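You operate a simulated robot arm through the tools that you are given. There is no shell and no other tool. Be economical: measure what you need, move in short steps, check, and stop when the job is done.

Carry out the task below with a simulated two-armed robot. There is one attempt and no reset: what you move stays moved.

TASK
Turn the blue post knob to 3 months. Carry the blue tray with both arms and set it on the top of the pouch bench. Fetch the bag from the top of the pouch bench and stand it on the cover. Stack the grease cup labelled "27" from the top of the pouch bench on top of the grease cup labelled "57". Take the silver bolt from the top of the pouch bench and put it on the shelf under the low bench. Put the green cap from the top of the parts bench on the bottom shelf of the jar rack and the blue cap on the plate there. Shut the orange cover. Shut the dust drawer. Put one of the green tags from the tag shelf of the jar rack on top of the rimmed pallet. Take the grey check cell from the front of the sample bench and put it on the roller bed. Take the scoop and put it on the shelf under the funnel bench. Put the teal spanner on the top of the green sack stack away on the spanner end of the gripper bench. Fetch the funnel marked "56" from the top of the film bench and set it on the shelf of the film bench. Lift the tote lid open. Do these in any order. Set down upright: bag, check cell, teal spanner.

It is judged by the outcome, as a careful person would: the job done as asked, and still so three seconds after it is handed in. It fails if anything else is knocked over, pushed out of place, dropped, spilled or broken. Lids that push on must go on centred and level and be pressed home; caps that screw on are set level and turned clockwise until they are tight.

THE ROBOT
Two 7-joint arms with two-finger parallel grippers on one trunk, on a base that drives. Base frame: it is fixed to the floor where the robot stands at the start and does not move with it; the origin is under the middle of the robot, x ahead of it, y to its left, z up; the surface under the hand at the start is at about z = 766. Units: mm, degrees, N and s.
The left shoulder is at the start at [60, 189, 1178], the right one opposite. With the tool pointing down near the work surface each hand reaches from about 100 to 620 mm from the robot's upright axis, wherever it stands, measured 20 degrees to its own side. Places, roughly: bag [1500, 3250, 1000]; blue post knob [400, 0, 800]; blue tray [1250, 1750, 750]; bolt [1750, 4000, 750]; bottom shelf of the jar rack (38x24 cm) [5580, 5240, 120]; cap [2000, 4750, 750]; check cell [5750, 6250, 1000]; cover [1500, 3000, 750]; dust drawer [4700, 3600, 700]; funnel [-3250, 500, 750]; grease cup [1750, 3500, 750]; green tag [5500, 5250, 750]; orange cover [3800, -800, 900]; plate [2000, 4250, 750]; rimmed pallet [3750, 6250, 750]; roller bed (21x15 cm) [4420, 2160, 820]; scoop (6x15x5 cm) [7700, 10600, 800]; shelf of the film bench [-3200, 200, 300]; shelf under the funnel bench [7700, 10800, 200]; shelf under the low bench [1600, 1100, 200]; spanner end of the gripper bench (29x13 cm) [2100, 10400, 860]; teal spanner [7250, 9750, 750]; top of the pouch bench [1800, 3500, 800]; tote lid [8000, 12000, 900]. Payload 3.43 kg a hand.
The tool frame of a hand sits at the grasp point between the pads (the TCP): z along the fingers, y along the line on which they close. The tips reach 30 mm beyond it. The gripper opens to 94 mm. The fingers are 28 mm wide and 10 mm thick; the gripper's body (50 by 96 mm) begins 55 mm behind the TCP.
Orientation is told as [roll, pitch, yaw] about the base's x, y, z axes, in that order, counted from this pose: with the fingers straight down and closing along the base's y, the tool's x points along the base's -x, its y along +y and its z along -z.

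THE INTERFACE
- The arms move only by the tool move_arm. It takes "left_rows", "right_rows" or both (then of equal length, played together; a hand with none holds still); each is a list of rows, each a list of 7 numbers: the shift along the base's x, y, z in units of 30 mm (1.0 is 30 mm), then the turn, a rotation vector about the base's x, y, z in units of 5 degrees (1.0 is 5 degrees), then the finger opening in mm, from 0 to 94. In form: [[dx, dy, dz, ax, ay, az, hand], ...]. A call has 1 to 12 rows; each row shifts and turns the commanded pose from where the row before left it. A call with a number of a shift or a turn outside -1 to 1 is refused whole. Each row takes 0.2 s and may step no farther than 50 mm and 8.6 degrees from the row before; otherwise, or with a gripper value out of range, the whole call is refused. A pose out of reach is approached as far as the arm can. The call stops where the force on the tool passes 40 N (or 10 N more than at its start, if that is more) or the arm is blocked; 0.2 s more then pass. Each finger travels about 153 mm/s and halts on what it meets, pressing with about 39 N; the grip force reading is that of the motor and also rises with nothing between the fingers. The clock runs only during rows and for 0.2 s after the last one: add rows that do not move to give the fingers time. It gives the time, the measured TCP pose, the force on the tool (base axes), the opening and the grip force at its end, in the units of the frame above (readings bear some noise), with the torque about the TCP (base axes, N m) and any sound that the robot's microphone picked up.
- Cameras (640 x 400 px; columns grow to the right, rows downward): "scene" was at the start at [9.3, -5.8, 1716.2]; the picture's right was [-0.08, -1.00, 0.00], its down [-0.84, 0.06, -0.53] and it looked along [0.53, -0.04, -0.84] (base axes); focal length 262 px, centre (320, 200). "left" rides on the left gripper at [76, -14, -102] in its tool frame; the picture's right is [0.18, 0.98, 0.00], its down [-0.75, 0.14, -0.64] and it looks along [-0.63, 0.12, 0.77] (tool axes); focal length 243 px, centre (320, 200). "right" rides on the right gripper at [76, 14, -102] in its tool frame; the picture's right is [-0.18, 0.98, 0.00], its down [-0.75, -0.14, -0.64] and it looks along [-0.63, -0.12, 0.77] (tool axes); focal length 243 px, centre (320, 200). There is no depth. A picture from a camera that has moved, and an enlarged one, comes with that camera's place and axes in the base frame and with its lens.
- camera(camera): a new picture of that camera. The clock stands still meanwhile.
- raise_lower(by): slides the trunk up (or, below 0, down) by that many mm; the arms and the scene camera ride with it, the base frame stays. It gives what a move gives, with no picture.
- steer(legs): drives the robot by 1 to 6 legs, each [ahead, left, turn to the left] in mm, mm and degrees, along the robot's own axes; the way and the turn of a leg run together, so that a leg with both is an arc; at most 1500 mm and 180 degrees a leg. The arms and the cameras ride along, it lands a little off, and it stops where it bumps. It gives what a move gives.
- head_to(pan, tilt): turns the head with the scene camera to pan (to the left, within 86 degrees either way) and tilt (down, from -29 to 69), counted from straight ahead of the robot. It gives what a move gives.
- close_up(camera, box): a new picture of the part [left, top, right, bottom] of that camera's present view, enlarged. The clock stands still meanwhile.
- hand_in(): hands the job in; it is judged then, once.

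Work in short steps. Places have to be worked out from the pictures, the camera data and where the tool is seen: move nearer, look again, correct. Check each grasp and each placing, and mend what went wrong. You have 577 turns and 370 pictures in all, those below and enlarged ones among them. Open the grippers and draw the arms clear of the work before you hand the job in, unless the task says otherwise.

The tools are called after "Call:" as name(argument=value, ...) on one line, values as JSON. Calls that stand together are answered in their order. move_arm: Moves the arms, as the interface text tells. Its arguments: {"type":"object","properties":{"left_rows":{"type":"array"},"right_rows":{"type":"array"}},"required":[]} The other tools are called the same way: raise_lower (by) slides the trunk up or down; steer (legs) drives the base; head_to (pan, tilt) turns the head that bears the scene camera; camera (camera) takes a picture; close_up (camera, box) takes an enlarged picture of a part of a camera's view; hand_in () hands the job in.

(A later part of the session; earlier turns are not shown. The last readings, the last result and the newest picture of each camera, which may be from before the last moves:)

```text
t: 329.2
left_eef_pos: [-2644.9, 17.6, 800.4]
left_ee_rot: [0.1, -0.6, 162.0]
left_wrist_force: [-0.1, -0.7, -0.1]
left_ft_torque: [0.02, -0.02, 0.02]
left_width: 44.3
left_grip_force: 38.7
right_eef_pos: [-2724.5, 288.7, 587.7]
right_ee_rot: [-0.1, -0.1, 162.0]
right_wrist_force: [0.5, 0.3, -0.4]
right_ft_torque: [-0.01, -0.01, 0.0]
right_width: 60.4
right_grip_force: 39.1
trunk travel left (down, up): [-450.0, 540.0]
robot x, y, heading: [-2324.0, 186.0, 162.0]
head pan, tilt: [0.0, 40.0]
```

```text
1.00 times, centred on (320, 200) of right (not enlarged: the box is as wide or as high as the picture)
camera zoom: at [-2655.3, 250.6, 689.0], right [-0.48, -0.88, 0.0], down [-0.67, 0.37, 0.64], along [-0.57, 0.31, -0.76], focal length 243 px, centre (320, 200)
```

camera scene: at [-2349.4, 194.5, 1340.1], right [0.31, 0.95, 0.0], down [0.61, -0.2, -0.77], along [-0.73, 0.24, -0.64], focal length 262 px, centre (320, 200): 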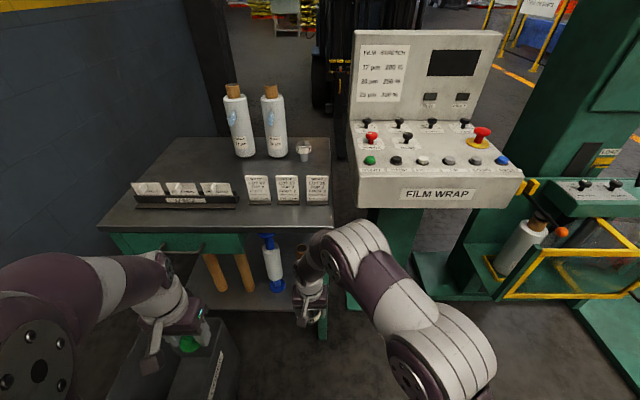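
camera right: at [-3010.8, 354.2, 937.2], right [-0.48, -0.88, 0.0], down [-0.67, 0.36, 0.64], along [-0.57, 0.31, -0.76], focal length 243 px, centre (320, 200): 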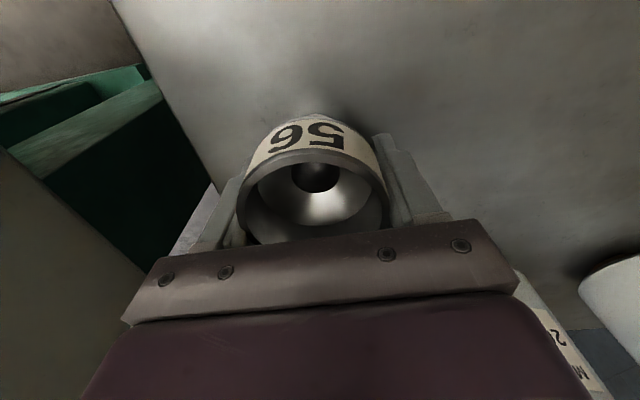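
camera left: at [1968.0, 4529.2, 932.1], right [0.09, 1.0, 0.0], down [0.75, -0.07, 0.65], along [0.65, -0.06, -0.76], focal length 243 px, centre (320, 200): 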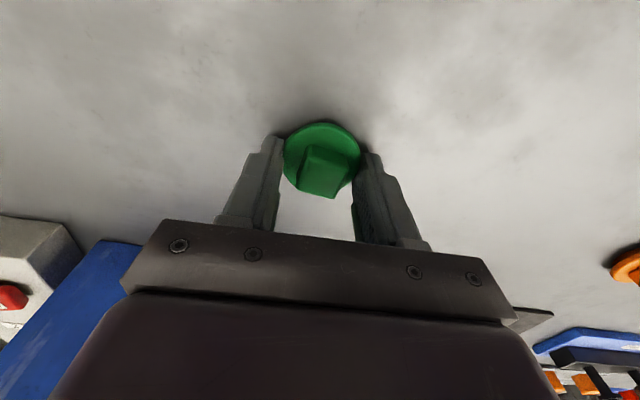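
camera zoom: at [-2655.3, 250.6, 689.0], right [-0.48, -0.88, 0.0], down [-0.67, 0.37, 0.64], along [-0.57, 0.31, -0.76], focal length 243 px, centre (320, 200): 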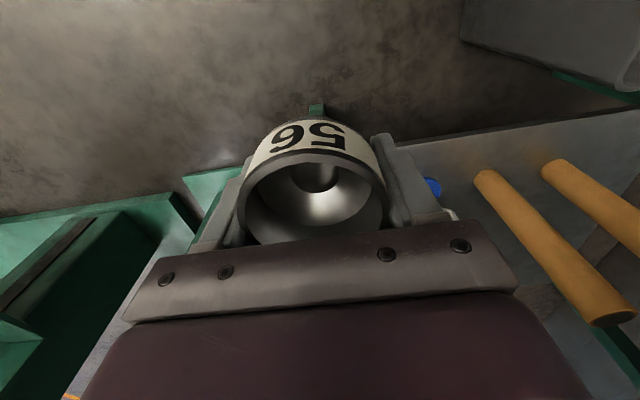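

Target on the shelf between the roll and the right tube: ≈ (-2948,265). First get the left hand away from the bin, then lower and drive in.

Call:
move_arm(left_rows=[[0, 0, 1, 0, 0, 0, 10], [0, 0, 1, 0, 0, 0, 10], [0, 0, 1, 0, 0, 0, 10], [0.3, 0, 1, 0, 0, 0, 10], [0.5, 0, 1, 0, 0, 0, 10], [0.5, 0, 1, 0, 0, 0, 10], [0.5, 0, 1, 0, 0, 0, 10]], right_rows=[[0.3, -0.4, 0, 0, 0, 0, 50], [0.3, -0.4, 0, 0, 0, 0, 50], [0.3, -0.4, 0, 0, 0, 0, 50], [0.2, -0.5, 0, 0, 0, 0, 50], [0, -0.5, 0, 0, 0, 0, 50], [0, -0.5, 0, 0, 0, 0, 50], [0, 0, 0, 0, 0, 0, 50]])

Call:
raise_lower(by=-180)

Call:
camera(camera="right")

Call:
camera(camera="scene")

```text
t: 330.8
left_eef_pos: [-2646.3, 19.1, 865.8]
left_ee_rot: [0.1, -0.7, 161.9]
left_wrist_force: [0.3, -0.2, 0.0]
left_ft_torque: [-0.02, -0.03, 0.03]
left_width: 44.3
left_grip_force: 38.9
left hand out of reach, approached as far as the arm can: row 3, 4, 5, 6, 7
right_eef_pos: [-2692.4, 206.3, 587.5]
right_ee_rot: [-0.2, -0.1, 162.0]
right_wrist_force: [0.5, 0.2, -0.4]
right_ft_torque: [0.02, 0.06, 0.0]
right_width: 60.5
right_grip_force: 39.1
trunk travel left (down, up): [-450.0, 540.0]
robot x, y, heading: [-2323.0, 187.6, 162.0]
head pan, tilt: [0.0, 40.0]
```

```text
t: 332.8
left_eef_pos: [-2645.1, 18.4, 687.8]
left_ee_rot: [0.1, -0.8, 161.9]
left_wrist_force: [-0.8, 0.6, -0.2]
left_ft_torque: [0.04, -0.01, 0.0]
left_width: 44.3
left_grip_force: 38.9
right_eef_pos: [-2692.0, 206.0, 408.1]
right_ee_rot: [-0.1, -0.2, 162.0]
right_wrist_force: [0.2, 0.3, -0.9]
right_ft_torque: [0.0, 0.05, -0.01]
right_width: 60.5
right_grip_force: 38.8
trunk travel left (down, up): [-270.0, 720.0]
robot x, y, heading: [-2327.0, 180.8, 161.9]
head pan, tilt: [0.0, 40.0]
```

```text
263 pictures are left
camera right: at [-2622.4, 168.2, 509.9], right [-0.48, -0.88, 0.0], down [-0.67, 0.37, 0.64], along [-0.57, 0.31, -0.76], focal length 243 px, centre (320, 200)
```

right: 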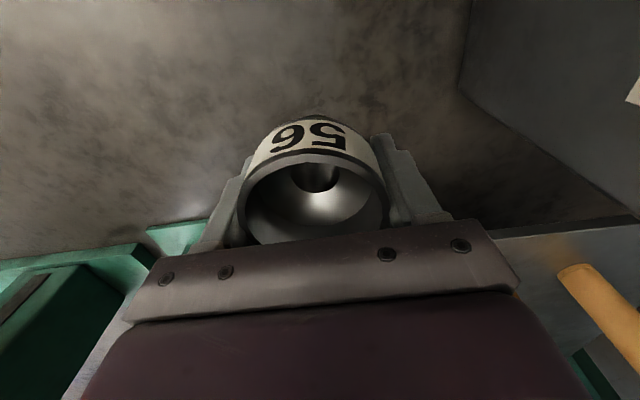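

```text
262 pictures are left
camera scene: at [-2349.3, 194.5, 1160.3], right [0.31, 0.95, 0.0], down [0.61, -0.2, -0.77], along [-0.73, 0.24, -0.64], focal length 262 px, centre (320, 200)
```

scene: 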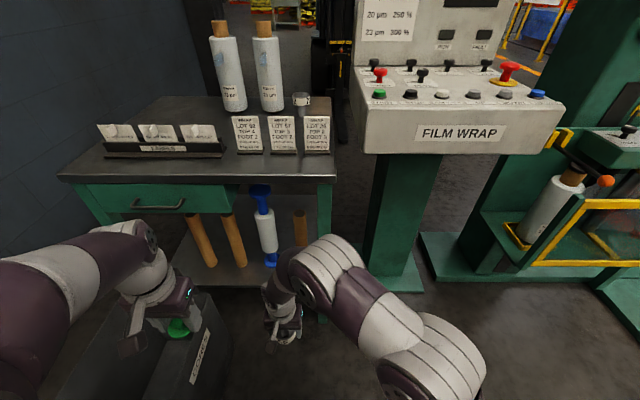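

Retract the left hand a bit, then drive in 190 mm and look.

Call:
move_arm(left_rows=[[0.8, -0.25, 0, 0, 0, 0, 10], [0.8, -0.25, 0, 0, 0, 0, 10], [0.8, -0.25, 0, 0, 0, 0, 10], [0, 0, 0, 0, 0, 0, 10]])

Call:
steer(legs=[[190, 0, 0]])

Call:
camera(camera="right")

Call:
camera(camera="scene")

```text
t: 333.8
left_eef_pos: [-2606.0, -5.5, 675.7]
left_ee_rot: [0.0, -0.7, 162.0]
left_wrist_force: [0.1, 0.0, 0.0]
left_ft_torque: [0.01, 0.02, 0.01]
left_width: 44.5
left_grip_force: 38.4
left hand out of reach, approached as far as the arm can: row 1, 2, 3
right_eef_pos: [-2691.9, 206.2, 409.1]
right_ee_rot: [-0.2, 0.0, 162.0]
right_wrist_force: [-0.9, -0.3, -0.7]
right_ft_torque: [0.04, -0.01, 0.03]
right_width: 60.6
right_grip_force: 39.1
trunk travel left (down, up): [-270.0, 720.0]
robot x, y, heading: [-2325.0, 187.3, 161.9]
head pan, tilt: [0.0, 40.0]
```

```text
t: 335.3
left_eef_pos: [-2788.3, 56.8, 675.6]
left_ee_rot: [0.0, -0.7, 161.8]
left_wrist_force: [-0.3, 0.3, 0.2]
left_ft_torque: [0.0, -0.03, -0.04]
left_width: 44.5
left_grip_force: 39.2
right_eef_pos: [-2870.8, 268.5, 407.2]
right_ee_rot: [-0.1, -0.1, 161.7]
right_wrist_force: [0.6, 0.9, -0.2]
right_ft_torque: [-0.01, 0.02, 0.04]
right_width: 60.5
right_grip_force: 39.1
trunk travel left (down, up): [-270.0, 720.0]
robot x, y, heading: [-2503.7, 247.3, 161.6]
head pan, tilt: [0.0, 40.0]
```

```text
261 pictures are left
camera right: at [-2802.5, 230.2, 509.7], right [-0.48, -0.88, 0.0], down [-0.67, 0.37, 0.64], along [-0.56, 0.31, -0.77], focal length 243 px, centre (320, 200)
```

right: 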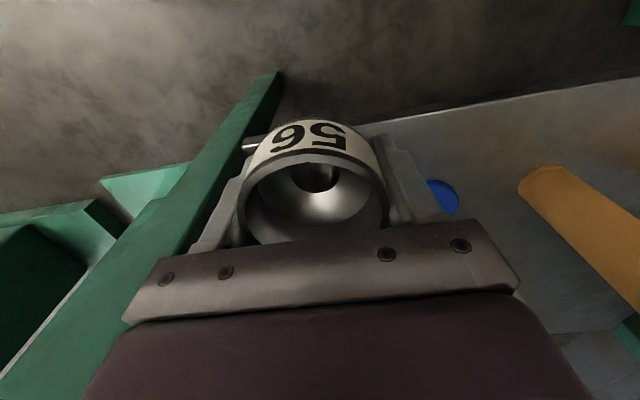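

```text
260 pictures are left
camera scene: at [-2529.5, 255.0, 1160.2], right [0.31, 0.95, 0.0], down [0.61, -0.2, -0.77], along [-0.73, 0.24, -0.64], focal length 262 px, centre (320, 200)
```

scene: 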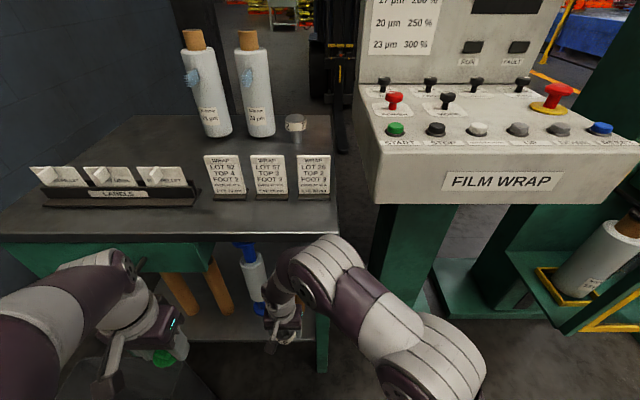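

Shelf ≈ z 345–355. Raise 15 mm, shift to the spot near the front between roll and tube.

Call:
move_arm(right_rows=[[0, 0, 0.5, 0, 0, 0, 50], [-0.4, -0.16, 0, 0, 0, 0, 50], [-0.4, -0.16, 0, 0, 0, 0, 50], [-0.4, -0.16, 0, 0, 0, 0, 50], [0, 0, 0, 0, 0, 0, 50]])

Call:
camera(camera="right")

Call:
close_up(camera="scene", box=[160, 230, 360, 355])

```text
t: 336.5
left_eef_pos: [-2787.3, 57.8, 675.2]
left_ee_rot: [0.0, -0.6, 161.7]
left_wrist_force: [-0.3, 0.4, -1.2]
left_ft_torque: [0.01, 0.03, 0.0]
left_width: 44.5
left_grip_force: 39.0
right_eef_pos: [-2907.3, 252.8, 423.0]
right_ee_rot: [-0.1, -0.2, 161.7]
right_wrist_force: [-0.6, -0.1, -0.6]
right_ft_torque: [0.01, 0.03, 0.0]
right_width: 60.6
right_grip_force: 38.8
trunk travel left (down, up): [-270.0, 720.0]
robot x, y, heading: [-2507.5, 246.3, 161.6]
head pan, tilt: [0.0, 40.0]
```

```text
259 pictures are left
camera right: at [-2839.1, 215.1, 525.2], right [-0.48, -0.88, 0.0], down [-0.67, 0.37, 0.64], along [-0.56, 0.31, -0.76], focal length 243 px, centre (320, 200)
```

right: 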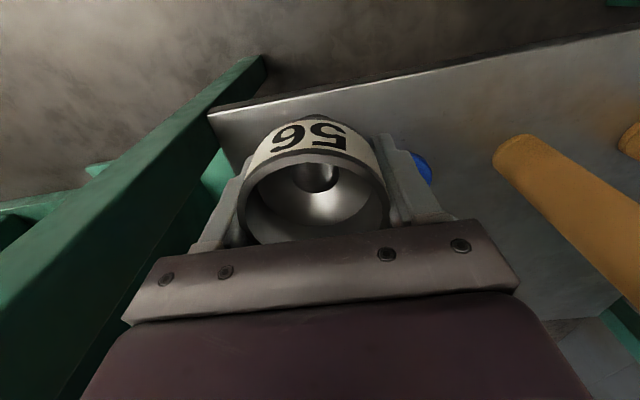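

```text
3.20 times, centred on (260, 292) of scene
camera zoom: at [-2529.3, 255.0, 1160.2], right [0.31, 0.95, 0.0], down [0.61, -0.2, -0.77], along [-0.73, 0.24, -0.64], focal length 839 px, centre (512, -96)
```

zoom: 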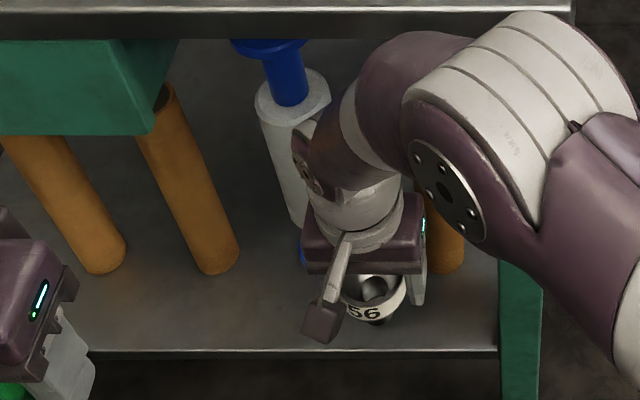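

Shelf is nearer z≈305 by the edge views, so go 32 mm further in, then lower.

Call:
move_arm(right_rows=[[-0.5, 0.1, 0, 0, 0, 0, 50], [-0.53, 0.1, 0, 0, 0, 0, 50], [0, 0, -0.7, 0, 0, 0, 50], [0, 0, -0.7, 0, 0, 0, 50], [0, 0, 0, 0, 0, 0, 50]])

Call:
camera(camera="right")

Call:
close_up(camera="scene", box=[160, 230, 360, 355])

```text
t: 337.7
left_eef_pos: [-2789.2, 57.0, 675.9]
left_ee_rot: [-0.1, -0.6, 161.7]
left_wrist_force: [-0.5, 0.5, -0.3]
left_ft_torque: [-0.01, 0.01, 0.03]
left_width: 44.4
left_grip_force: 39.3
right_eef_pos: [-2938.8, 261.9, 380.0]
right_ee_rot: [-0.1, -0.1, 161.6]
right_wrist_force: [-0.5, 0.8, -1.5]
right_ft_torque: [0.03, -0.01, -0.01]
right_width: 60.2
right_grip_force: 38.9
trunk travel left (down, up): [-270.0, 720.0]
robot x, y, heading: [-2509.7, 249.1, 161.5]
head pan, tilt: [0.0, 40.0]
```

```text
257 pictures are left
camera right: at [-2869.0, 223.9, 481.6], right [-0.48, -0.87, 0.0], down [-0.67, 0.37, 0.64], along [-0.56, 0.31, -0.77], focal length 243 px, centre (320, 200)
```

right: 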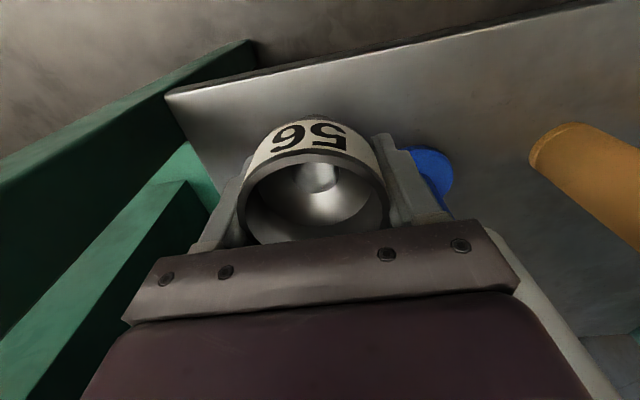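

```text
3.20 times, centred on (260, 292) of scene
camera zoom: at [-2531.5, 255.5, 1160.1], right [0.31, 0.95, 0.0], down [0.61, -0.2, -0.77], along [-0.73, 0.24, -0.64], focal length 839 px, centre (512, -96)
```

zoom: 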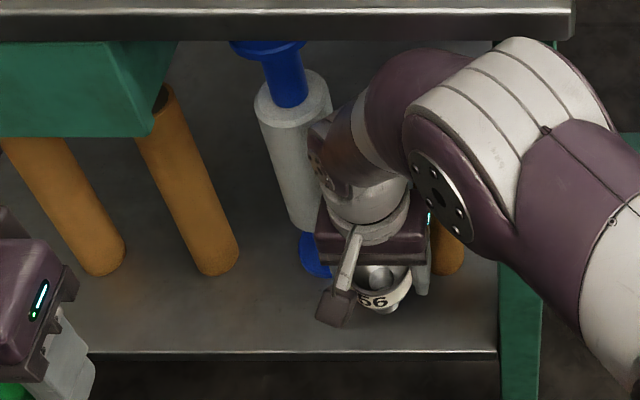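

Continue lowering with small steps until contact.

Call:
move_arm(right_rows=[[0, 0, -0.4, 0, 0, 0, 50], [0, 0, -0.3, 0, 0, 0, 50], [0, 0, -0.15, 0, 0, 0, 50], [0, 0, -0.15, 0, 0, 0, 50], [0, 0, -0.15, 0, 0, 0, 50], [0, 0, -0.15, 0, 0, 0, 50], [0, 0, -0.15, 0, 0, 0, 50], [0, 0, 0, 0, 0, 0, 50]])

Call:
camera(camera="right")

```text
t: 339.5
left_eef_pos: [-2787.1, 56.9, 676.3]
left_ee_rot: [0.0, -0.6, 161.8]
left_wrist_force: [-0.5, -0.8, -0.6]
left_ft_torque: [-0.03, 0.01, 0.02]
left_width: 44.3
left_grip_force: 39.3
right_eef_pos: [-2937.3, 260.3, 337.2]
right_ee_rot: [-0.1, -0.1, 161.8]
right_wrist_force: [-0.1, 0.7, -0.2]
right_ft_torque: [0.0, 0.05, 0.01]
right_width: 60.6
right_grip_force: 38.9
trunk travel left (down, up): [-270.0, 720.0]
robot x, y, heading: [-2506.9, 246.5, 161.7]
head pan, tilt: [0.0, 40.0]
```

```text
255 pictures are left
camera right: at [-2869.2, 222.1, 439.4], right [-0.48, -0.88, 0.0], down [-0.67, 0.37, 0.64], along [-0.56, 0.31, -0.76], focal length 243 px, centre (320, 200)
```

right: 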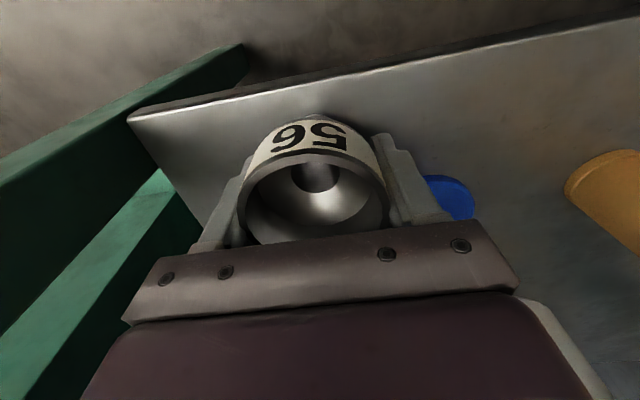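

Call:
move_arm(right_rows=[[0, 0, -0.15, 0, 0, 0, 50], [0, 0, -0.15, 0, 0, 0, 50], [0, 0, -0.15, 0, 0, 0, 50], [0, 0, -0.15, 0, 0, 0, 50], [0, 0, -0.15, 0, 0, 0, 50], [0, 0, -0.15, 0, 0, 0, 50], [0, 0, 0, 0, 0, 0, 50]])

```text
t: 340.3
left_eef_pos: [-2787.5, 57.0, 677.1]
left_ee_rot: [0.1, -0.7, 161.7]
left_wrist_force: [0.1, 0.8, 0.1]
left_ft_torque: [-0.02, 0.0, -0.02]
left_width: 44.2
left_grip_force: 39.2
right_eef_pos: [-2942.2, 259.2, 328.9]
right_ee_rot: [0.4, -0.6, 161.7]
right_wrist_force: [5.7, 2.0, 21.2]
right_ft_torque: [0.45, -0.45, -0.1]
right_width: 60.4
right_grip_force: 39.1
trunk travel left (down, up): [-270.0, 720.0]
robot x, y, heading: [-2503.7, 247.8, 161.8]
head pan, tilt: [0.0, 40.0]
stopped in row 3 (right hand): the force on the tool passed its limit at 50 N (the readings are from after the stop); the commanded pose is now the measured one
```

Contact with the shelf. Release slightly and rise.

Call:
move_arm(right_rows=[[0, 0, 0.07, 0, 0, 0, 66], [0, 0, 0, 0, 0, 0, 74], [0, 0, 0, 0, 0, 0, 74], [0, 0, 0.7, 0, 0, 0, 74], [0, 0, 0.9, 0, 0, 0, 74], [0.5, -0.15, 0.9, 0, 0, 0, 74], [0.8, -0.25, 0.3, 0, 0, 0, 74]])

Call:
camera(camera="right")

```text
t: 341.9
left_eef_pos: [-2788.2, 56.6, 675.8]
left_ee_rot: [-0.1, -0.6, 161.7]
left_wrist_force: [0.1, 0.1, -0.6]
left_ft_torque: [-0.01, -0.02, -0.01]
left_width: 44.2
left_grip_force: 38.7
right_eef_pos: [-2902.0, 248.9, 414.3]
right_ee_rot: [0.2, -0.4, 161.7]
right_wrist_force: [0.5, 0.1, -0.1]
right_ft_torque: [0.02, 0.0, -0.02]
right_width: 74.0
right_grip_force: 0.0
trunk travel left (down, up): [-270.0, 720.0]
robot x, y, heading: [-2506.4, 249.4, 161.7]
head pan, tilt: [0.0, 40.0]
```

```text
254 pictures are left
camera right: at [-2832.4, 210.9, 515.4], right [-0.48, -0.88, 0.01], down [-0.66, 0.37, 0.65], along [-0.57, 0.31, -0.76], focal length 243 px, centre (320, 200)
```

right: 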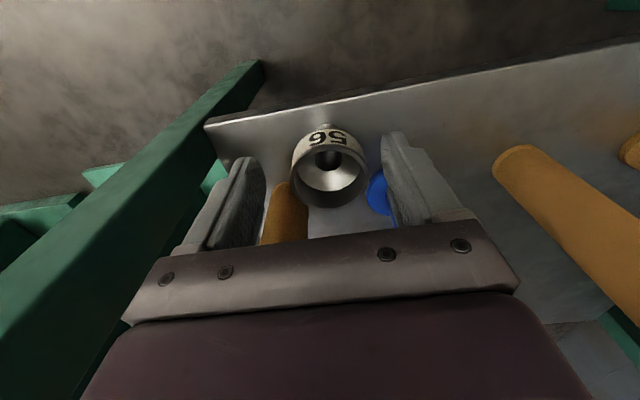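

Funnel 56 stands on the shelf. Back out, raise the trunk, and take a final look at this bench.

Call:
steer(legs=[[-450, 0, 0]])

Call:
close_up(camera="scene", box=[160, 100, 480, 300])

Call:
raise_lower(by=400)

Call:
raise_lower(by=180)

```text
t: 344.6
left_eef_pos: [-2366.5, -83.0, 676.1]
left_ee_rot: [0.0, -0.5, 162.1]
left_wrist_force: [-0.5, -0.6, -0.7]
left_ft_torque: [0.02, 0.01, 0.01]
left_width: 44.0
left_grip_force: 39.3
right_eef_pos: [-2482.6, 108.4, 413.3]
right_ee_rot: [0.2, -0.5, 162.1]
right_wrist_force: [-0.2, 0.0, -0.7]
right_ft_torque: [0.01, -0.01, -0.01]
right_width: 74.0
right_grip_force: 0.0
trunk travel left (down, up): [-270.0, 720.0]
robot x, y, heading: [-2086.8, 111.0, 162.2]
head pan, tilt: [0.0, 40.0]
```

```text
2.00 times, centred on (320, 200) of scene
camera zoom: at [-2109.5, 117.6, 1160.2], right [0.31, 0.95, 0.0], down [0.61, -0.2, -0.77], along [-0.73, 0.24, -0.64], focal length 524 px, centre (320, 200)
```

zoom: 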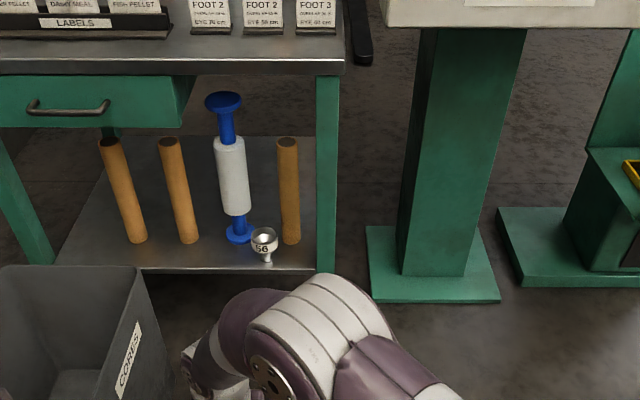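

```text
t: 348.4
left_eef_pos: [-2367.1, -82.3, 1076.1]
left_ee_rot: [0.0, -0.6, 162.2]
left_wrist_force: [0.3, 0.0, -0.7]
left_ft_torque: [-0.04, 0.0, -0.01]
left_width: 44.2
left_grip_force: 38.7
right_eef_pos: [-2482.1, 107.9, 813.9]
right_ee_rot: [0.1, -0.5, 162.1]
right_wrist_force: [0.7, 0.6, 0.1]
right_ft_torque: [-0.03, 0.0, 0.02]
right_width: 73.6
right_grip_force: 0.1
trunk travel left (down, up): [-670.0, 320.0]
robot x, y, heading: [-2084.6, 111.1, 162.0]
head pan, tilt: [0.0, 40.0]
```

```text
t: 350.4
left_eef_pos: [-2367.6, -82.8, 1255.9]
left_ee_rot: [0.0, -0.7, 162.1]
left_wrist_force: [0.1, -0.2, 0.2]
left_ft_torque: [0.06, 0.0, -0.01]
left_width: 44.4
left_grip_force: 39.2
right_eef_pos: [-2483.3, 108.4, 992.5]
right_ee_rot: [0.3, -0.4, 162.2]
right_wrist_force: [-0.5, 0.0, -0.1]
right_ft_torque: [-0.03, 0.03, 0.0]
right_width: 73.8
right_grip_force: 0.1
trunk travel left (down, up): [-850.0, 140.0]
robot x, y, heading: [-2084.3, 110.2, 161.8]
head pan, tilt: [0.0, 40.0]
```

Done here. Tidy the right arm and drive back to the gap.

Call:
move_arm(right_rows=[[0.5, 0.5, 0.8, 0, 0, 0, 60], [0.3, 0.8, 0.8, 0, 0, 0, 60], [0.2, 0.8, 0.8, 0, 0, 0, 60], [0.1, 0.8, 0.8, 0, 0, 0, 60], [0.1, 0.8, 0.4, 0, 0, 0, 60]], left_rows=[[0, 0, -1, 0, 0, 0, 10], [0, 0, -1, 0, 0, 0, 10], [0, 0, -1, 0, 0, 0, 10], [0, 0, -1, 0, 0, 0, 10], [0, 0, 0, 0, 0, 0, 10]])

Call:
steer(legs=[[0, -270, 0], [-900, 0, 0], [0, 0, -162], [1000, 350, 0], [275, 760, 0], [200, 1100, 0]])

Call:
head_to(pan=0, tilt=30)

Call:
camera(camera="scene")

```text
t: 351.6
left_eef_pos: [-2365.0, -82.4, 1136.2]
left_ee_rot: [0.1, -0.6, 162.2]
left_wrist_force: [0.6, 0.5, -0.1]
left_ft_torque: [-0.03, 0.04, 0.02]
left_width: 44.3
left_grip_force: 38.9
right_eef_pos: [-2443.0, 218.7, 1100.4]
right_ee_rot: [0.2, -0.5, 162.3]
right_wrist_force: [-0.3, 1.4, 1.4]
right_ft_torque: [-0.04, 0.01, 0.0]
right_width: 59.9
right_grip_force: 0.1
trunk travel left (down, up): [-850.0, 140.0]
robot x, y, heading: [-2085.5, 107.8, 162.0]
head pan, tilt: [0.0, 40.0]
```

```text
t: 378.5
left_eef_pos: [324.3, 2644.9, 1136.5]
left_ee_rot: [0.1, -0.6, 5.0]
left_wrist_force: [-0.2, -0.5, -0.8]
left_ft_torque: [-0.03, 0.0, 0.0]
left_width: 44.6
left_grip_force: 39.0
right_eef_pos: [513.5, 2397.8, 1100.0]
right_ee_rot: [0.1, -0.5, 5.0]
right_wrist_force: [-0.2, 0.6, 0.1]
right_ft_torque: [0.01, 0.01, 0.01]
right_width: 60.1
right_grip_force: 0.0
trunk travel left (down, up): [-850.0, 140.0]
robot x, y, heading: [141.9, 2359.2, 5.0]
head pan, tilt: [0.0, 40.0]
```

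```text
t: 379.2
left_eef_pos: [325.3, 2646.2, 1137.0]
left_ee_rot: [0.1, -0.7, 5.0]
left_wrist_force: [-0.1, -1.2, -0.3]
left_ft_torque: [0.01, 0.01, -0.02]
left_width: 44.1
left_grip_force: 38.7
right_eef_pos: [513.4, 2398.9, 1099.6]
right_ee_rot: [0.2, -0.5, 5.0]
right_wrist_force: [0.2, 0.1, 0.2]
right_ft_torque: [0.0, 0.01, 0.03]
right_width: 59.9
right_grip_force: 0.1
trunk travel left (down, up): [-850.0, 140.0]
robot x, y, heading: [143.4, 2358.6, 4.8]
head pan, tilt: [0.0, 30.0]
```

```text
252 pictures are left
camera scene: at [171.6, 2360.8, 1755.5], right [0.09, -1.0, 0.0], down [-0.5, -0.04, -0.87], along [0.86, 0.07, -0.5], focal length 262 px, centre (320, 200)
```

scene: 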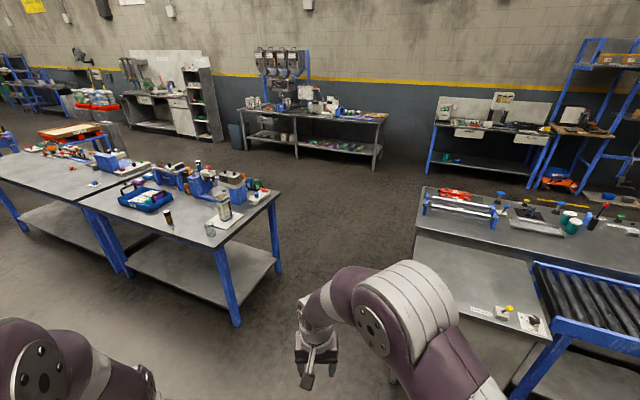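

Good. Drive through the gap to the far side.

Call:
steer(legs=[[481, 262, 0], [0, 0, -20], [1500, 0, 0], [950, 0, 0]])

Call:
steer(legs=[[0, 0, 60]])

Call:
camera(camera="scene")

```text
t: 394.9
left_eef_pos: [3215.1, 2294.2, 1137.7]
left_ee_rot: [0.0, -0.7, -13.1]
left_wrist_force: [-0.5, -0.9, 0.3]
left_ft_torque: [0.01, -0.01, 0.0]
left_width: 44.1
left_grip_force: 39.4
right_eef_pos: [3319.0, 2001.1, 1100.6]
right_ee_rot: [0.0, -0.4, -13.0]
right_wrist_force: [-0.9, -0.3, -1.1]
right_ft_torque: [0.0, 0.02, 0.0]
right_width: 60.2
right_grip_force: 0.1
trunk travel left (down, up): [-850.0, 140.0]
robot x, y, heading: [2951.1, 2081.3, -13.0]
head pan, tilt: [0.0, 30.0]
```

```text
t: 398.0
left_eef_pos: [2888.4, 2413.9, 1136.6]
left_ee_rot: [0.0, -0.6, 48.2]
left_wrist_force: [0.3, 0.1, -0.8]
left_ft_torque: [0.01, 0.01, 0.01]
left_width: 44.5
left_grip_force: 38.7
right_eef_pos: [3194.9, 2362.5, 1099.3]
right_ee_rot: [0.1, -0.5, 48.3]
right_wrist_force: [-0.9, 0.9, 0.1]
right_ft_torque: [-0.01, 0.02, -0.03]
right_width: 59.9
right_grip_force: 0.0
trunk travel left (down, up): [-850.0, 140.0]
robot x, y, heading: [2947.9, 2080.7, 48.4]
head pan, tilt: [0.0, 30.0]
```

```text
251 pictures are left
camera scene: at [2972.3, 2100.5, 1755.6], right [0.75, -0.67, 0.0], down [-0.33, -0.37, -0.87], along [0.58, 0.65, -0.5], focal length 262 px, centre (320, 200)
```

scene: 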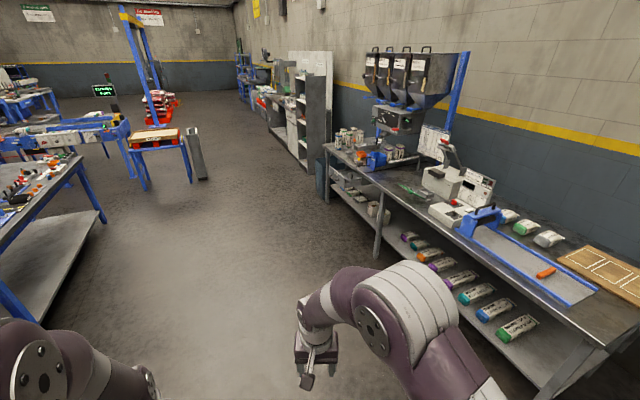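

Zoom on the region of the dust drawer and the roller bed.

Call:
close_up(camera="scene", box=[300, 100, 460, 260])

Call:
close_up(camera="scene", box=[400, 140, 640, 320])

Call:
close_up(camera="scene", box=[230, 40, 350, 200])

```text
2.50 times, centred on (380, 180) of scene
camera zoom: at [2972.3, 2100.5, 1755.6], right [0.75, -0.67, 0.0], down [-0.33, -0.37, -0.87], along [0.58, 0.65, -0.5], focal length 656 px, centre (170, 250)
```

zoom: 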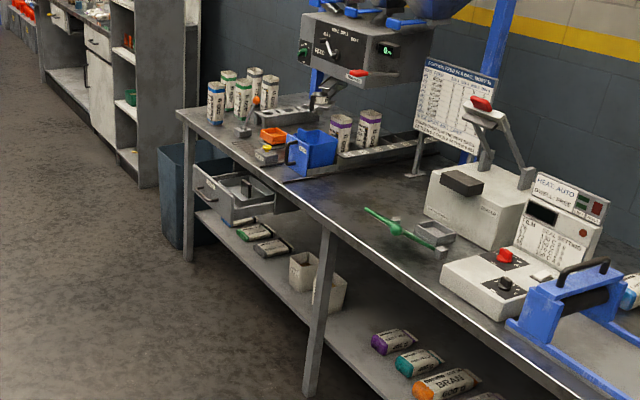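

```text
2.22 times, centred on (520, 230) of scene
camera zoom: at [2972.3, 2100.5, 1755.6], right [0.75, -0.67, 0.0], down [-0.33, -0.37, -0.87], along [0.58, 0.65, -0.5], focal length 583 px, centre (-124, 133)
```

zoom: 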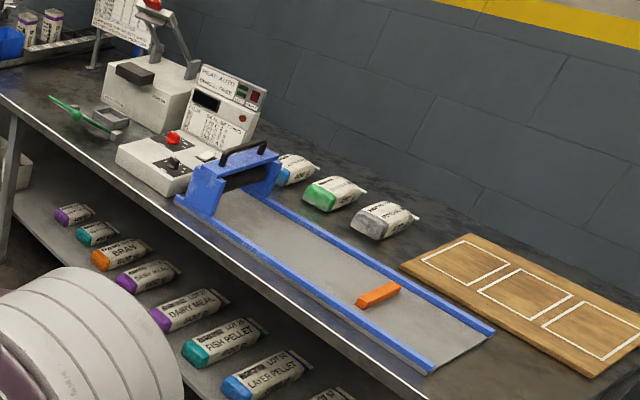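

```text
2.50 times, centred on (290, 120) of scene
camera zoom: at [2972.3, 2100.5, 1755.6], right [0.75, -0.67, 0.0], down [-0.33, -0.37, -0.87], along [0.58, 0.65, -0.5], focal length 656 px, centre (395, 400)
```

zoom: 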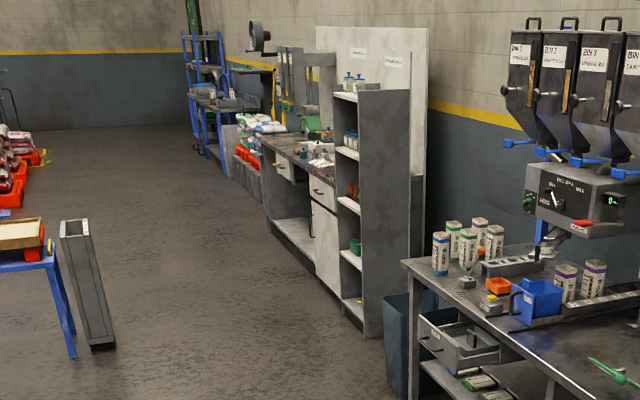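

The open dust drawer is at this bench's left end, facing the aisle. Drive there.

Call:
steer(legs=[[900, 235, 0], [850, 235, 0], [0, 0, -62]])

Call:
head_to(pan=0, tilt=40)

Call:
camera(camera="scene")

```text
t: 409.9
left_eef_pos: [4066.8, 3904.6, 1136.4]
left_ee_rot: [0.0, -0.6, -14.0]
left_wrist_force: [-0.5, -0.8, 0.3]
left_ft_torque: [0.0, -0.01, 0.03]
left_width: 44.2
left_grip_force: 38.5
right_eef_pos: [4165.4, 3609.0, 1100.0]
right_ee_rot: [0.3, -0.5, -13.9]
right_wrist_force: [1.0, 0.3, 0.2]
right_ft_torque: [0.01, 0.0, 0.01]
right_width: 60.0
right_grip_force: 0.2
trunk travel left (down, up): [-850.0, 140.0]
robot x, y, heading: [3803.2, 3691.7, -14.0]
head pan, tilt: [0.0, 30.0]
```

```text
t: 410.6
left_eef_pos: [4067.9, 3903.6, 1135.8]
left_ee_rot: [0.1, -0.6, -14.0]
left_wrist_force: [0.6, -0.1, -0.5]
left_ft_torque: [0.03, 0.0, 0.0]
left_width: 44.1
left_grip_force: 38.9
right_eef_pos: [4167.2, 3610.5, 1099.4]
right_ee_rot: [0.1, -0.5, -14.1]
right_wrist_force: [0.0, -0.5, 0.5]
right_ft_torque: [-0.02, -0.01, -0.04]
right_width: 59.8
right_grip_force: 0.1
trunk travel left (down, up): [-850.0, 140.0]
robot x, y, heading: [3800.0, 3694.4, -14.0]
head pan, tilt: [0.0, 40.0]
```

```text
247 pictures are left
camera scene: at [3825.6, 3685.2, 1740.3], right [-0.24, -0.97, 0.0], down [-0.62, 0.16, -0.77], along [0.74, -0.19, -0.64], focal length 262 px, centre (320, 200)
```

scene: 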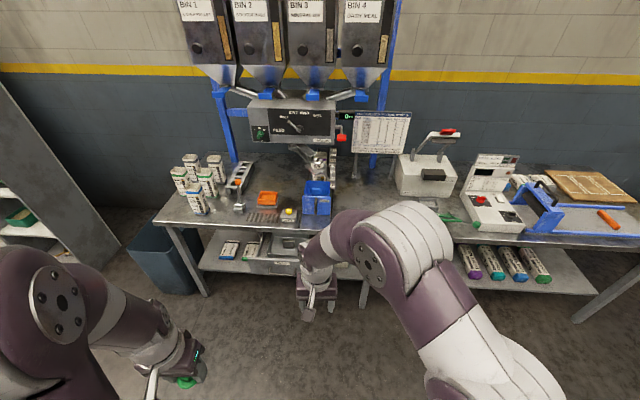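

Call:
close_up(camera="scene", box=[140, 170, 380, 320])

Call:
camera(camera="right")

```text
2.67 times, centred on (260, 245) of scene
camera zoom: at [3825.6, 3685.2, 1740.3], right [-0.24, -0.97, 0.0], down [-0.62, 0.16, -0.77], along [0.74, -0.19, -0.64], focal length 699 px, centre (480, 80)
```

zoom: 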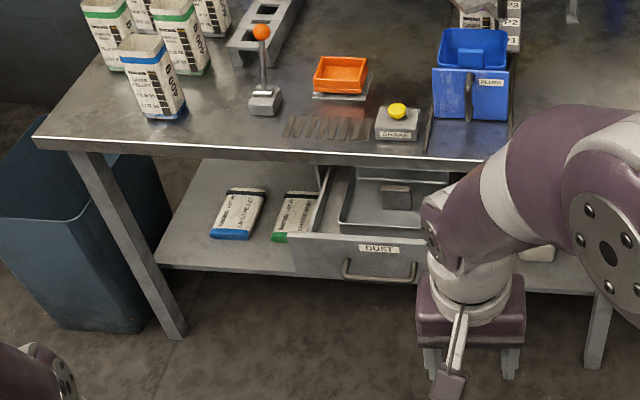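

```text
245 pictures are left
camera right: at [4095.8, 3641.1, 1201.4], right [0.42, 0.91, 0.0], down [0.69, -0.32, 0.65], along [0.59, -0.27, -0.76], focal length 243 px, centre (320, 200)
```

right: 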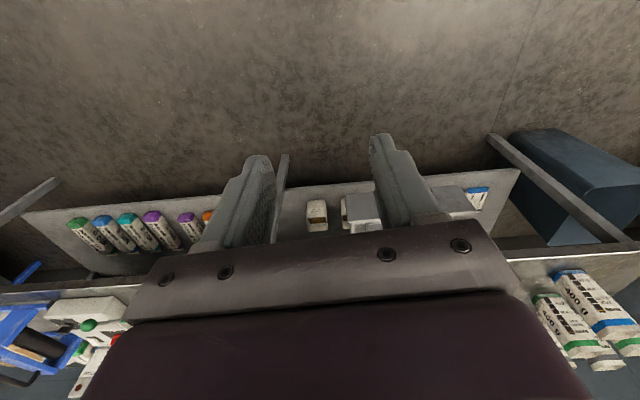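

Drawer face centre ≈ (4594,3674,722), sticking out ~145 mm. Shift left, then tilt the right hand forward 60° with closed fingers and lower it.

Call:
steer(legs=[[0, 200, 0]])

Call:
move_arm(right_rows=[[0, 0, -1, -0.242, -0.97, 0, 0], [0, 0, -1, -0.242, -0.97, 0, 0], [0, 0, -1, -0.242, -0.97, 0, 0], [0, 0, -1, -0.242, -0.97, 0, 0], [0, 0, -1, -0.242, -0.97, 0, 0], [0, 0, -1, -0.242, -0.97, 0, 0], [0, 0, -1, -0.242, -0.97, 0, 0], [0, 0, -1, -0.242, -0.97, 0, 0], [0, 0, -1, -0.242, -0.97, 0, 0], [0, 0, -1, -0.242, -0.97, 0, 0], [0, 0, -1, -0.242, -0.97, 0, 0], [0, 0, -1, -0.242, -0.97, 0, 0]])

Call:
camera(camera="scene")

```text
t: 412.2
left_eef_pos: [4115.2, 4094.1, 1137.1]
left_ee_rot: [0.2, -0.5, -14.1]
left_wrist_force: [0.7, -0.1, -0.2]
left_ft_torque: [0.03, 0.05, 0.04]
left_width: 44.2
left_grip_force: 39.0
right_eef_pos: [4213.6, 3798.5, 1099.3]
right_ee_rot: [0.2, -0.6, -14.0]
right_wrist_force: [0.1, -0.1, -0.7]
right_ft_torque: [-0.01, -0.01, -0.02]
right_width: 59.9
right_grip_force: 0.1
trunk travel left (down, up): [-850.0, 140.0]
robot x, y, heading: [3847.2, 3882.3, -13.9]
head pan, tilt: [0.0, 40.0]
```

```text
t: 414.6
left_eef_pos: [4116.2, 4097.2, 1136.9]
left_ee_rot: [-0.2, -0.6, -13.9]
left_wrist_force: [-0.1, -0.2, 0.7]
left_ft_torque: [-0.05, 0.0, 0.01]
left_width: 44.5
left_grip_force: 38.9
right_eef_pos: [4308.7, 3873.3, 892.8]
right_ee_rot: [24.9, -60.8, -35.0]
right_wrist_force: [-0.1, -0.2, 0.3]
right_ft_torque: [0.02, 0.04, -0.03]
right_width: 0.0
right_grip_force: 33.5
trunk travel left (down, up): [-850.0, 140.0]
robot x, y, heading: [3846.7, 3883.6, -13.9]
head pan, tilt: [0.0, 40.0]
stopped in row 11 (right hand): the arm was blocked; the commanded pose is now the measured one
```

```text
244 pictures are left
camera scene: at [3874.6, 3879.7, 1740.2], right [-0.24, -0.97, 0.0], down [-0.62, 0.15, -0.77], along [0.74, -0.19, -0.64], focal length 262 px, centre (320, 200)
```

scene: 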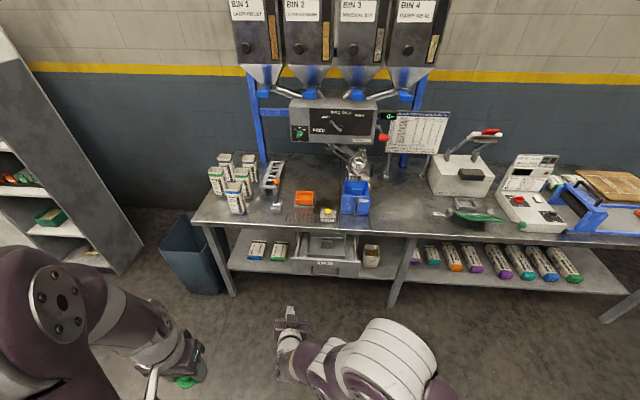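

Hand is tilted forward but the arm is folded; use the trunk for the remaining height and the base to approach.

Call:
raise_lower(by=-156)

Call:
steer(legs=[[250, -125, 0]])

Call:
head_to(pan=0, tilt=50)

Call:
camera(camera="scene")

Call:
camera(camera="right")

```text
t: 416.4
left_eef_pos: [4115.4, 4094.0, 981.3]
left_ee_rot: [0.0, -0.6, -14.1]
left_wrist_force: [0.3, 0.0, 0.3]
left_ft_torque: [0.0, -0.03, -0.01]
left_width: 44.2
left_grip_force: 39.2
right_eef_pos: [4306.7, 3871.5, 737.3]
right_ee_rot: [25.1, -60.8, -35.2]
right_wrist_force: [-0.9, 0.3, -0.1]
right_ft_torque: [0.0, -0.02, 0.0]
right_width: 0.2
right_grip_force: 32.9
trunk travel left (down, up): [-694.0, 296.0]
robot x, y, heading: [3847.8, 3884.5, -14.2]
head pan, tilt: [0.0, 40.0]
```

```text
t: 418.3
left_eef_pos: [4316.8, 3918.6, 979.5]
left_ee_rot: [0.1, -0.6, -13.7]
left_wrist_force: [-0.2, -0.6, -0.6]
left_ft_torque: [0.03, 0.0, 0.0]
left_width: 44.4
left_grip_force: 38.7
right_eef_pos: [4508.7, 3694.5, 736.9]
right_ee_rot: [25.0, -60.8, -35.0]
right_wrist_force: [0.5, -0.2, -0.3]
right_ft_torque: [0.01, 0.03, 0.02]
right_width: 0.0
right_grip_force: 33.2
trunk travel left (down, up): [-694.0, 296.0]
robot x, y, heading: [4050.5, 3707.4, -13.9]
head pan, tilt: [0.0, 40.0]
```

```text
t: 419.0
left_eef_pos: [4315.7, 3919.6, 980.8]
left_ee_rot: [0.0, -0.7, -13.8]
left_wrist_force: [0.5, 0.4, -1.1]
left_ft_torque: [0.01, 0.0, -0.02]
left_width: 44.0
left_grip_force: 39.3
right_eef_pos: [4508.3, 3696.4, 737.2]
right_ee_rot: [25.2, -60.8, -34.9]
right_wrist_force: [0.2, 0.7, -0.3]
right_ft_torque: [-0.03, -0.01, -0.02]
right_width: 0.0
right_grip_force: 32.3
trunk travel left (down, up): [-694.0, 296.0]
robot x, y, heading: [4050.8, 3703.3, -13.6]
head pan, tilt: [0.0, 50.0]
```

```text
243 pictures are left
camera scene: at [4067.0, 3700.9, 1570.1], right [-0.24, -0.97, 0.0], down [-0.74, 0.18, -0.64], along [0.62, -0.15, -0.77], focal length 262 px, centre (320, 200)
```

scene: 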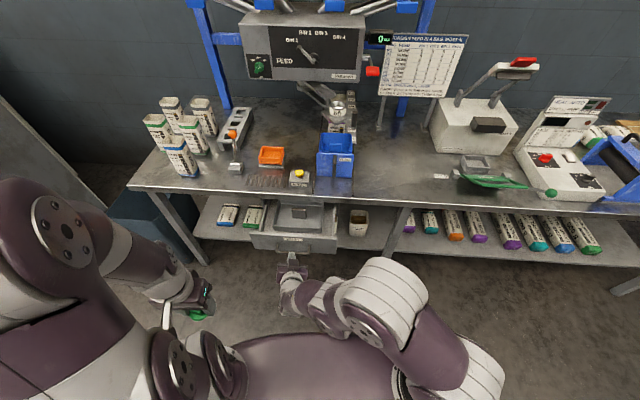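

```text
242 pictures are left
camera right: at [4391.1, 3740.7, 718.3], right [0.28, 0.89, 0.36], down [-0.3, -0.28, 0.91], along [0.91, -0.37, 0.19], focal length 243 px, centre (320, 200)
```

right: 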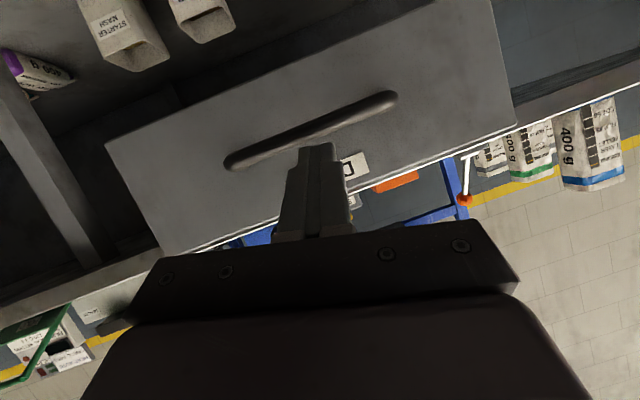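

Fingertips aim at the face just above the handle. Drive 40 mm closer, then push with the arm.

Call:
steer(legs=[[45, 0, 0]])

Call:
move_arm(right_rows=[[0.8, -0.2, 0, 0, 0, 0, 0], [0.8, -0.2, 0, 0, 0, 0, 0], [0.8, -0.2, 0, 0, 0, 0, 0], [0.8, -0.2, 0, 0, 0, 0, 0], [0.8, -0.2, 0, 0, 0, 0, 0], [0.8, -0.2, 0, 0, 0, 0, 0]])

Call:
camera(camera="scene")

```text
t: 419.9
left_eef_pos: [4361.8, 3907.1, 982.0]
left_ee_rot: [-0.1, -0.6, -13.7]
left_wrist_force: [0.6, 0.2, -0.6]
left_ft_torque: [0.02, 0.02, 0.0]
left_width: 44.3
left_grip_force: 38.9
right_eef_pos: [4553.2, 3685.4, 738.2]
right_ee_rot: [25.2, -60.9, -34.9]
right_wrist_force: [-0.2, -0.4, 0.1]
right_ft_torque: [-0.01, -0.02, -0.01]
right_width: 0.0
right_grip_force: 33.2
trunk travel left (down, up): [-694.0, 296.0]
robot x, y, heading: [4093.2, 3694.3, -13.9]
head pan, tilt: [0.0, 50.0]
```

```text
t: 421.3
left_eef_pos: [4359.0, 3907.1, 981.5]
left_ee_rot: [0.1, -0.8, -13.7]
left_wrist_force: [0.4, 0.3, -0.3]
left_ft_torque: [0.01, 0.01, 0.0]
left_width: 44.4
left_grip_force: 39.6
right_eef_pos: [4696.3, 3648.2, 741.2]
right_ee_rot: [25.2, -60.7, -34.7]
right_wrist_force: [-18.5, 4.0, 6.1]
right_ft_torque: [0.03, -0.26, -0.13]
right_width: 0.2
right_grip_force: 32.6
trunk travel left (down, up): [-694.0, 296.0]
robot x, y, heading: [4097.8, 3696.9, -13.6]
head pan, tilt: [0.0, 50.0]
```

```text
241 pictures are left
camera scene: at [4108.1, 3689.9, 1570.1], right [-0.24, -0.97, 0.0], down [-0.74, 0.18, -0.64], along [0.63, -0.15, -0.76], focal length 262 px, centre (320, 200)
```

scene: 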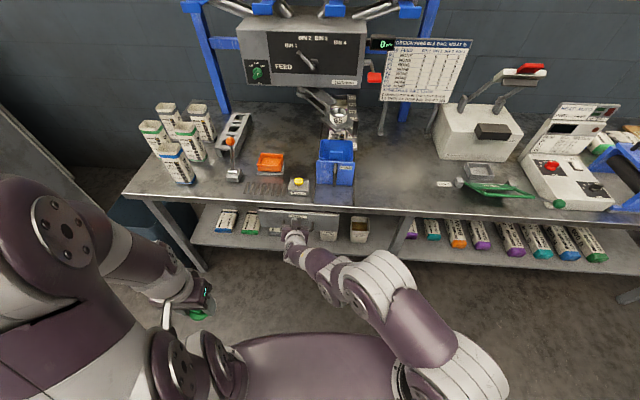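

Pushing works (18 N). Continue until it stops.

Call:
move_arm(right_rows=[[0.6, -0.15, 0, 0, 0, 0, 0], [0.6, -0.15, 0, 0, 0, 0, 0], [0.6, -0.15, 0, 0, 0, 0, 0], [0.6, -0.15, 0, 0, 0, 0, 0], [0.6, -0.15, 0, 0, 0, 0, 0]])

Call:
close_up(camera="scene", box=[200, 150, 400, 275])

```text
t: 421.6
left_eef_pos: [4357.1, 3907.0, 981.0]
left_ee_rot: [0.0, -0.8, -13.6]
left_wrist_force: [0.6, 0.0, -0.1]
left_ft_torque: [0.02, -0.01, -0.03]
left_width: 44.1
left_grip_force: 38.5
right_eef_pos: [4698.3, 3649.1, 739.4]
right_ee_rot: [24.9, -60.9, -34.5]
right_wrist_force: [-16.8, 2.3, 9.4]
right_ft_torque: [-0.16, -0.2, -0.1]
right_width: 0.0
right_grip_force: 32.7
trunk travel left (down, up): [-694.0, 296.0]
robot x, y, heading: [4095.8, 3693.3, -13.8]
head pan, tilt: [0.0, 50.0]
stopped in row 1 (right hand): the force on the tool passed its limit at 53 N (the readings are from after the stop); the commanded pose is now the measured one
```

```text
3.20 times, centred on (300, 212) of scene
camera zoom: at [4106.9, 3690.0, 1570.4], right [-0.24, -0.97, 0.0], down [-0.74, 0.18, -0.64], along [0.63, -0.15, -0.76], focal length 839 px, centre (384, 160)
```

zoom: 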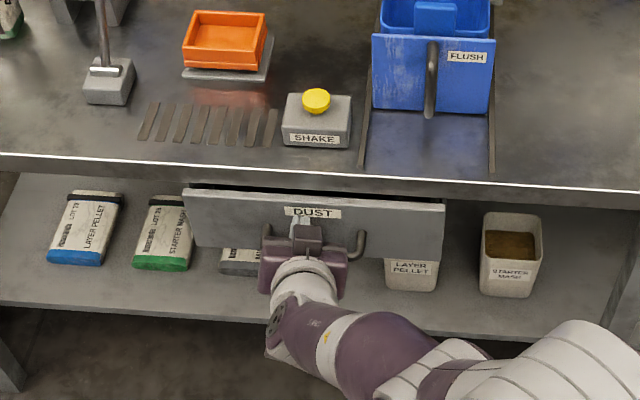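

Push once more to see whether it has truly bottomed out.

Call:
move_arm(right_rows=[[0.3, -0.075, 0, 0, 0, 0, 0], [0.3, -0.075, 0, 0, 0, 0, 0], [0.3, -0.075, 0, 0, 0, 0, 0], [0.3, -0.075, 0, 0, 0, 0, 0]])

Call:
camera(camera="right")

```text
t: 422.0
left_eef_pos: [4353.7, 3907.0, 982.7]
left_ee_rot: [0.1, -1.0, -13.7]
left_wrist_force: [-0.3, -0.5, -0.3]
left_ft_torque: [0.02, -0.01, 0.0]
left_width: 44.2
left_grip_force: 39.0
right_eef_pos: [4699.1, 3649.0, 738.9]
right_ee_rot: [24.7, -60.8, -34.1]
right_wrist_force: [-35.0, 3.8, 22.3]
right_ft_torque: [-0.31, -0.56, -0.28]
right_width: 0.0
right_grip_force: 33.1
trunk travel left (down, up): [-694.0, 296.0]
robot x, y, heading: [4094.8, 3696.4, -13.7]
head pan, tilt: [0.0, 50.0]
stopped in row 1 (right hand): the force on the tool passed its limit at 50 N (the readings are from after the stop); the commanded pose is now the measured one
```

```text
239 pictures are left
camera right: at [4579.6, 3693.6, 720.5], right [0.28, 0.89, 0.36], down [-0.3, -0.28, 0.91], along [0.91, -0.36, 0.19], focal length 243 px, centre (320, 200)
```

right: 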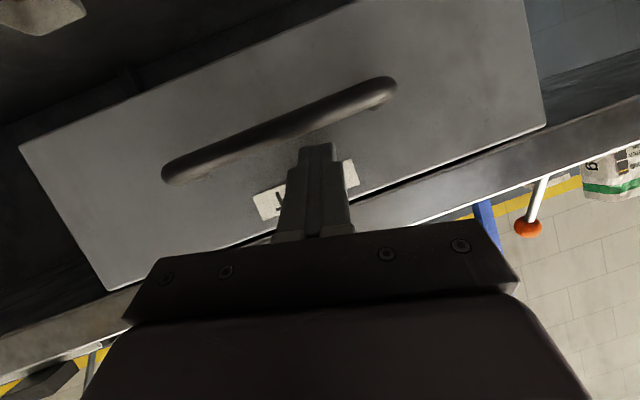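

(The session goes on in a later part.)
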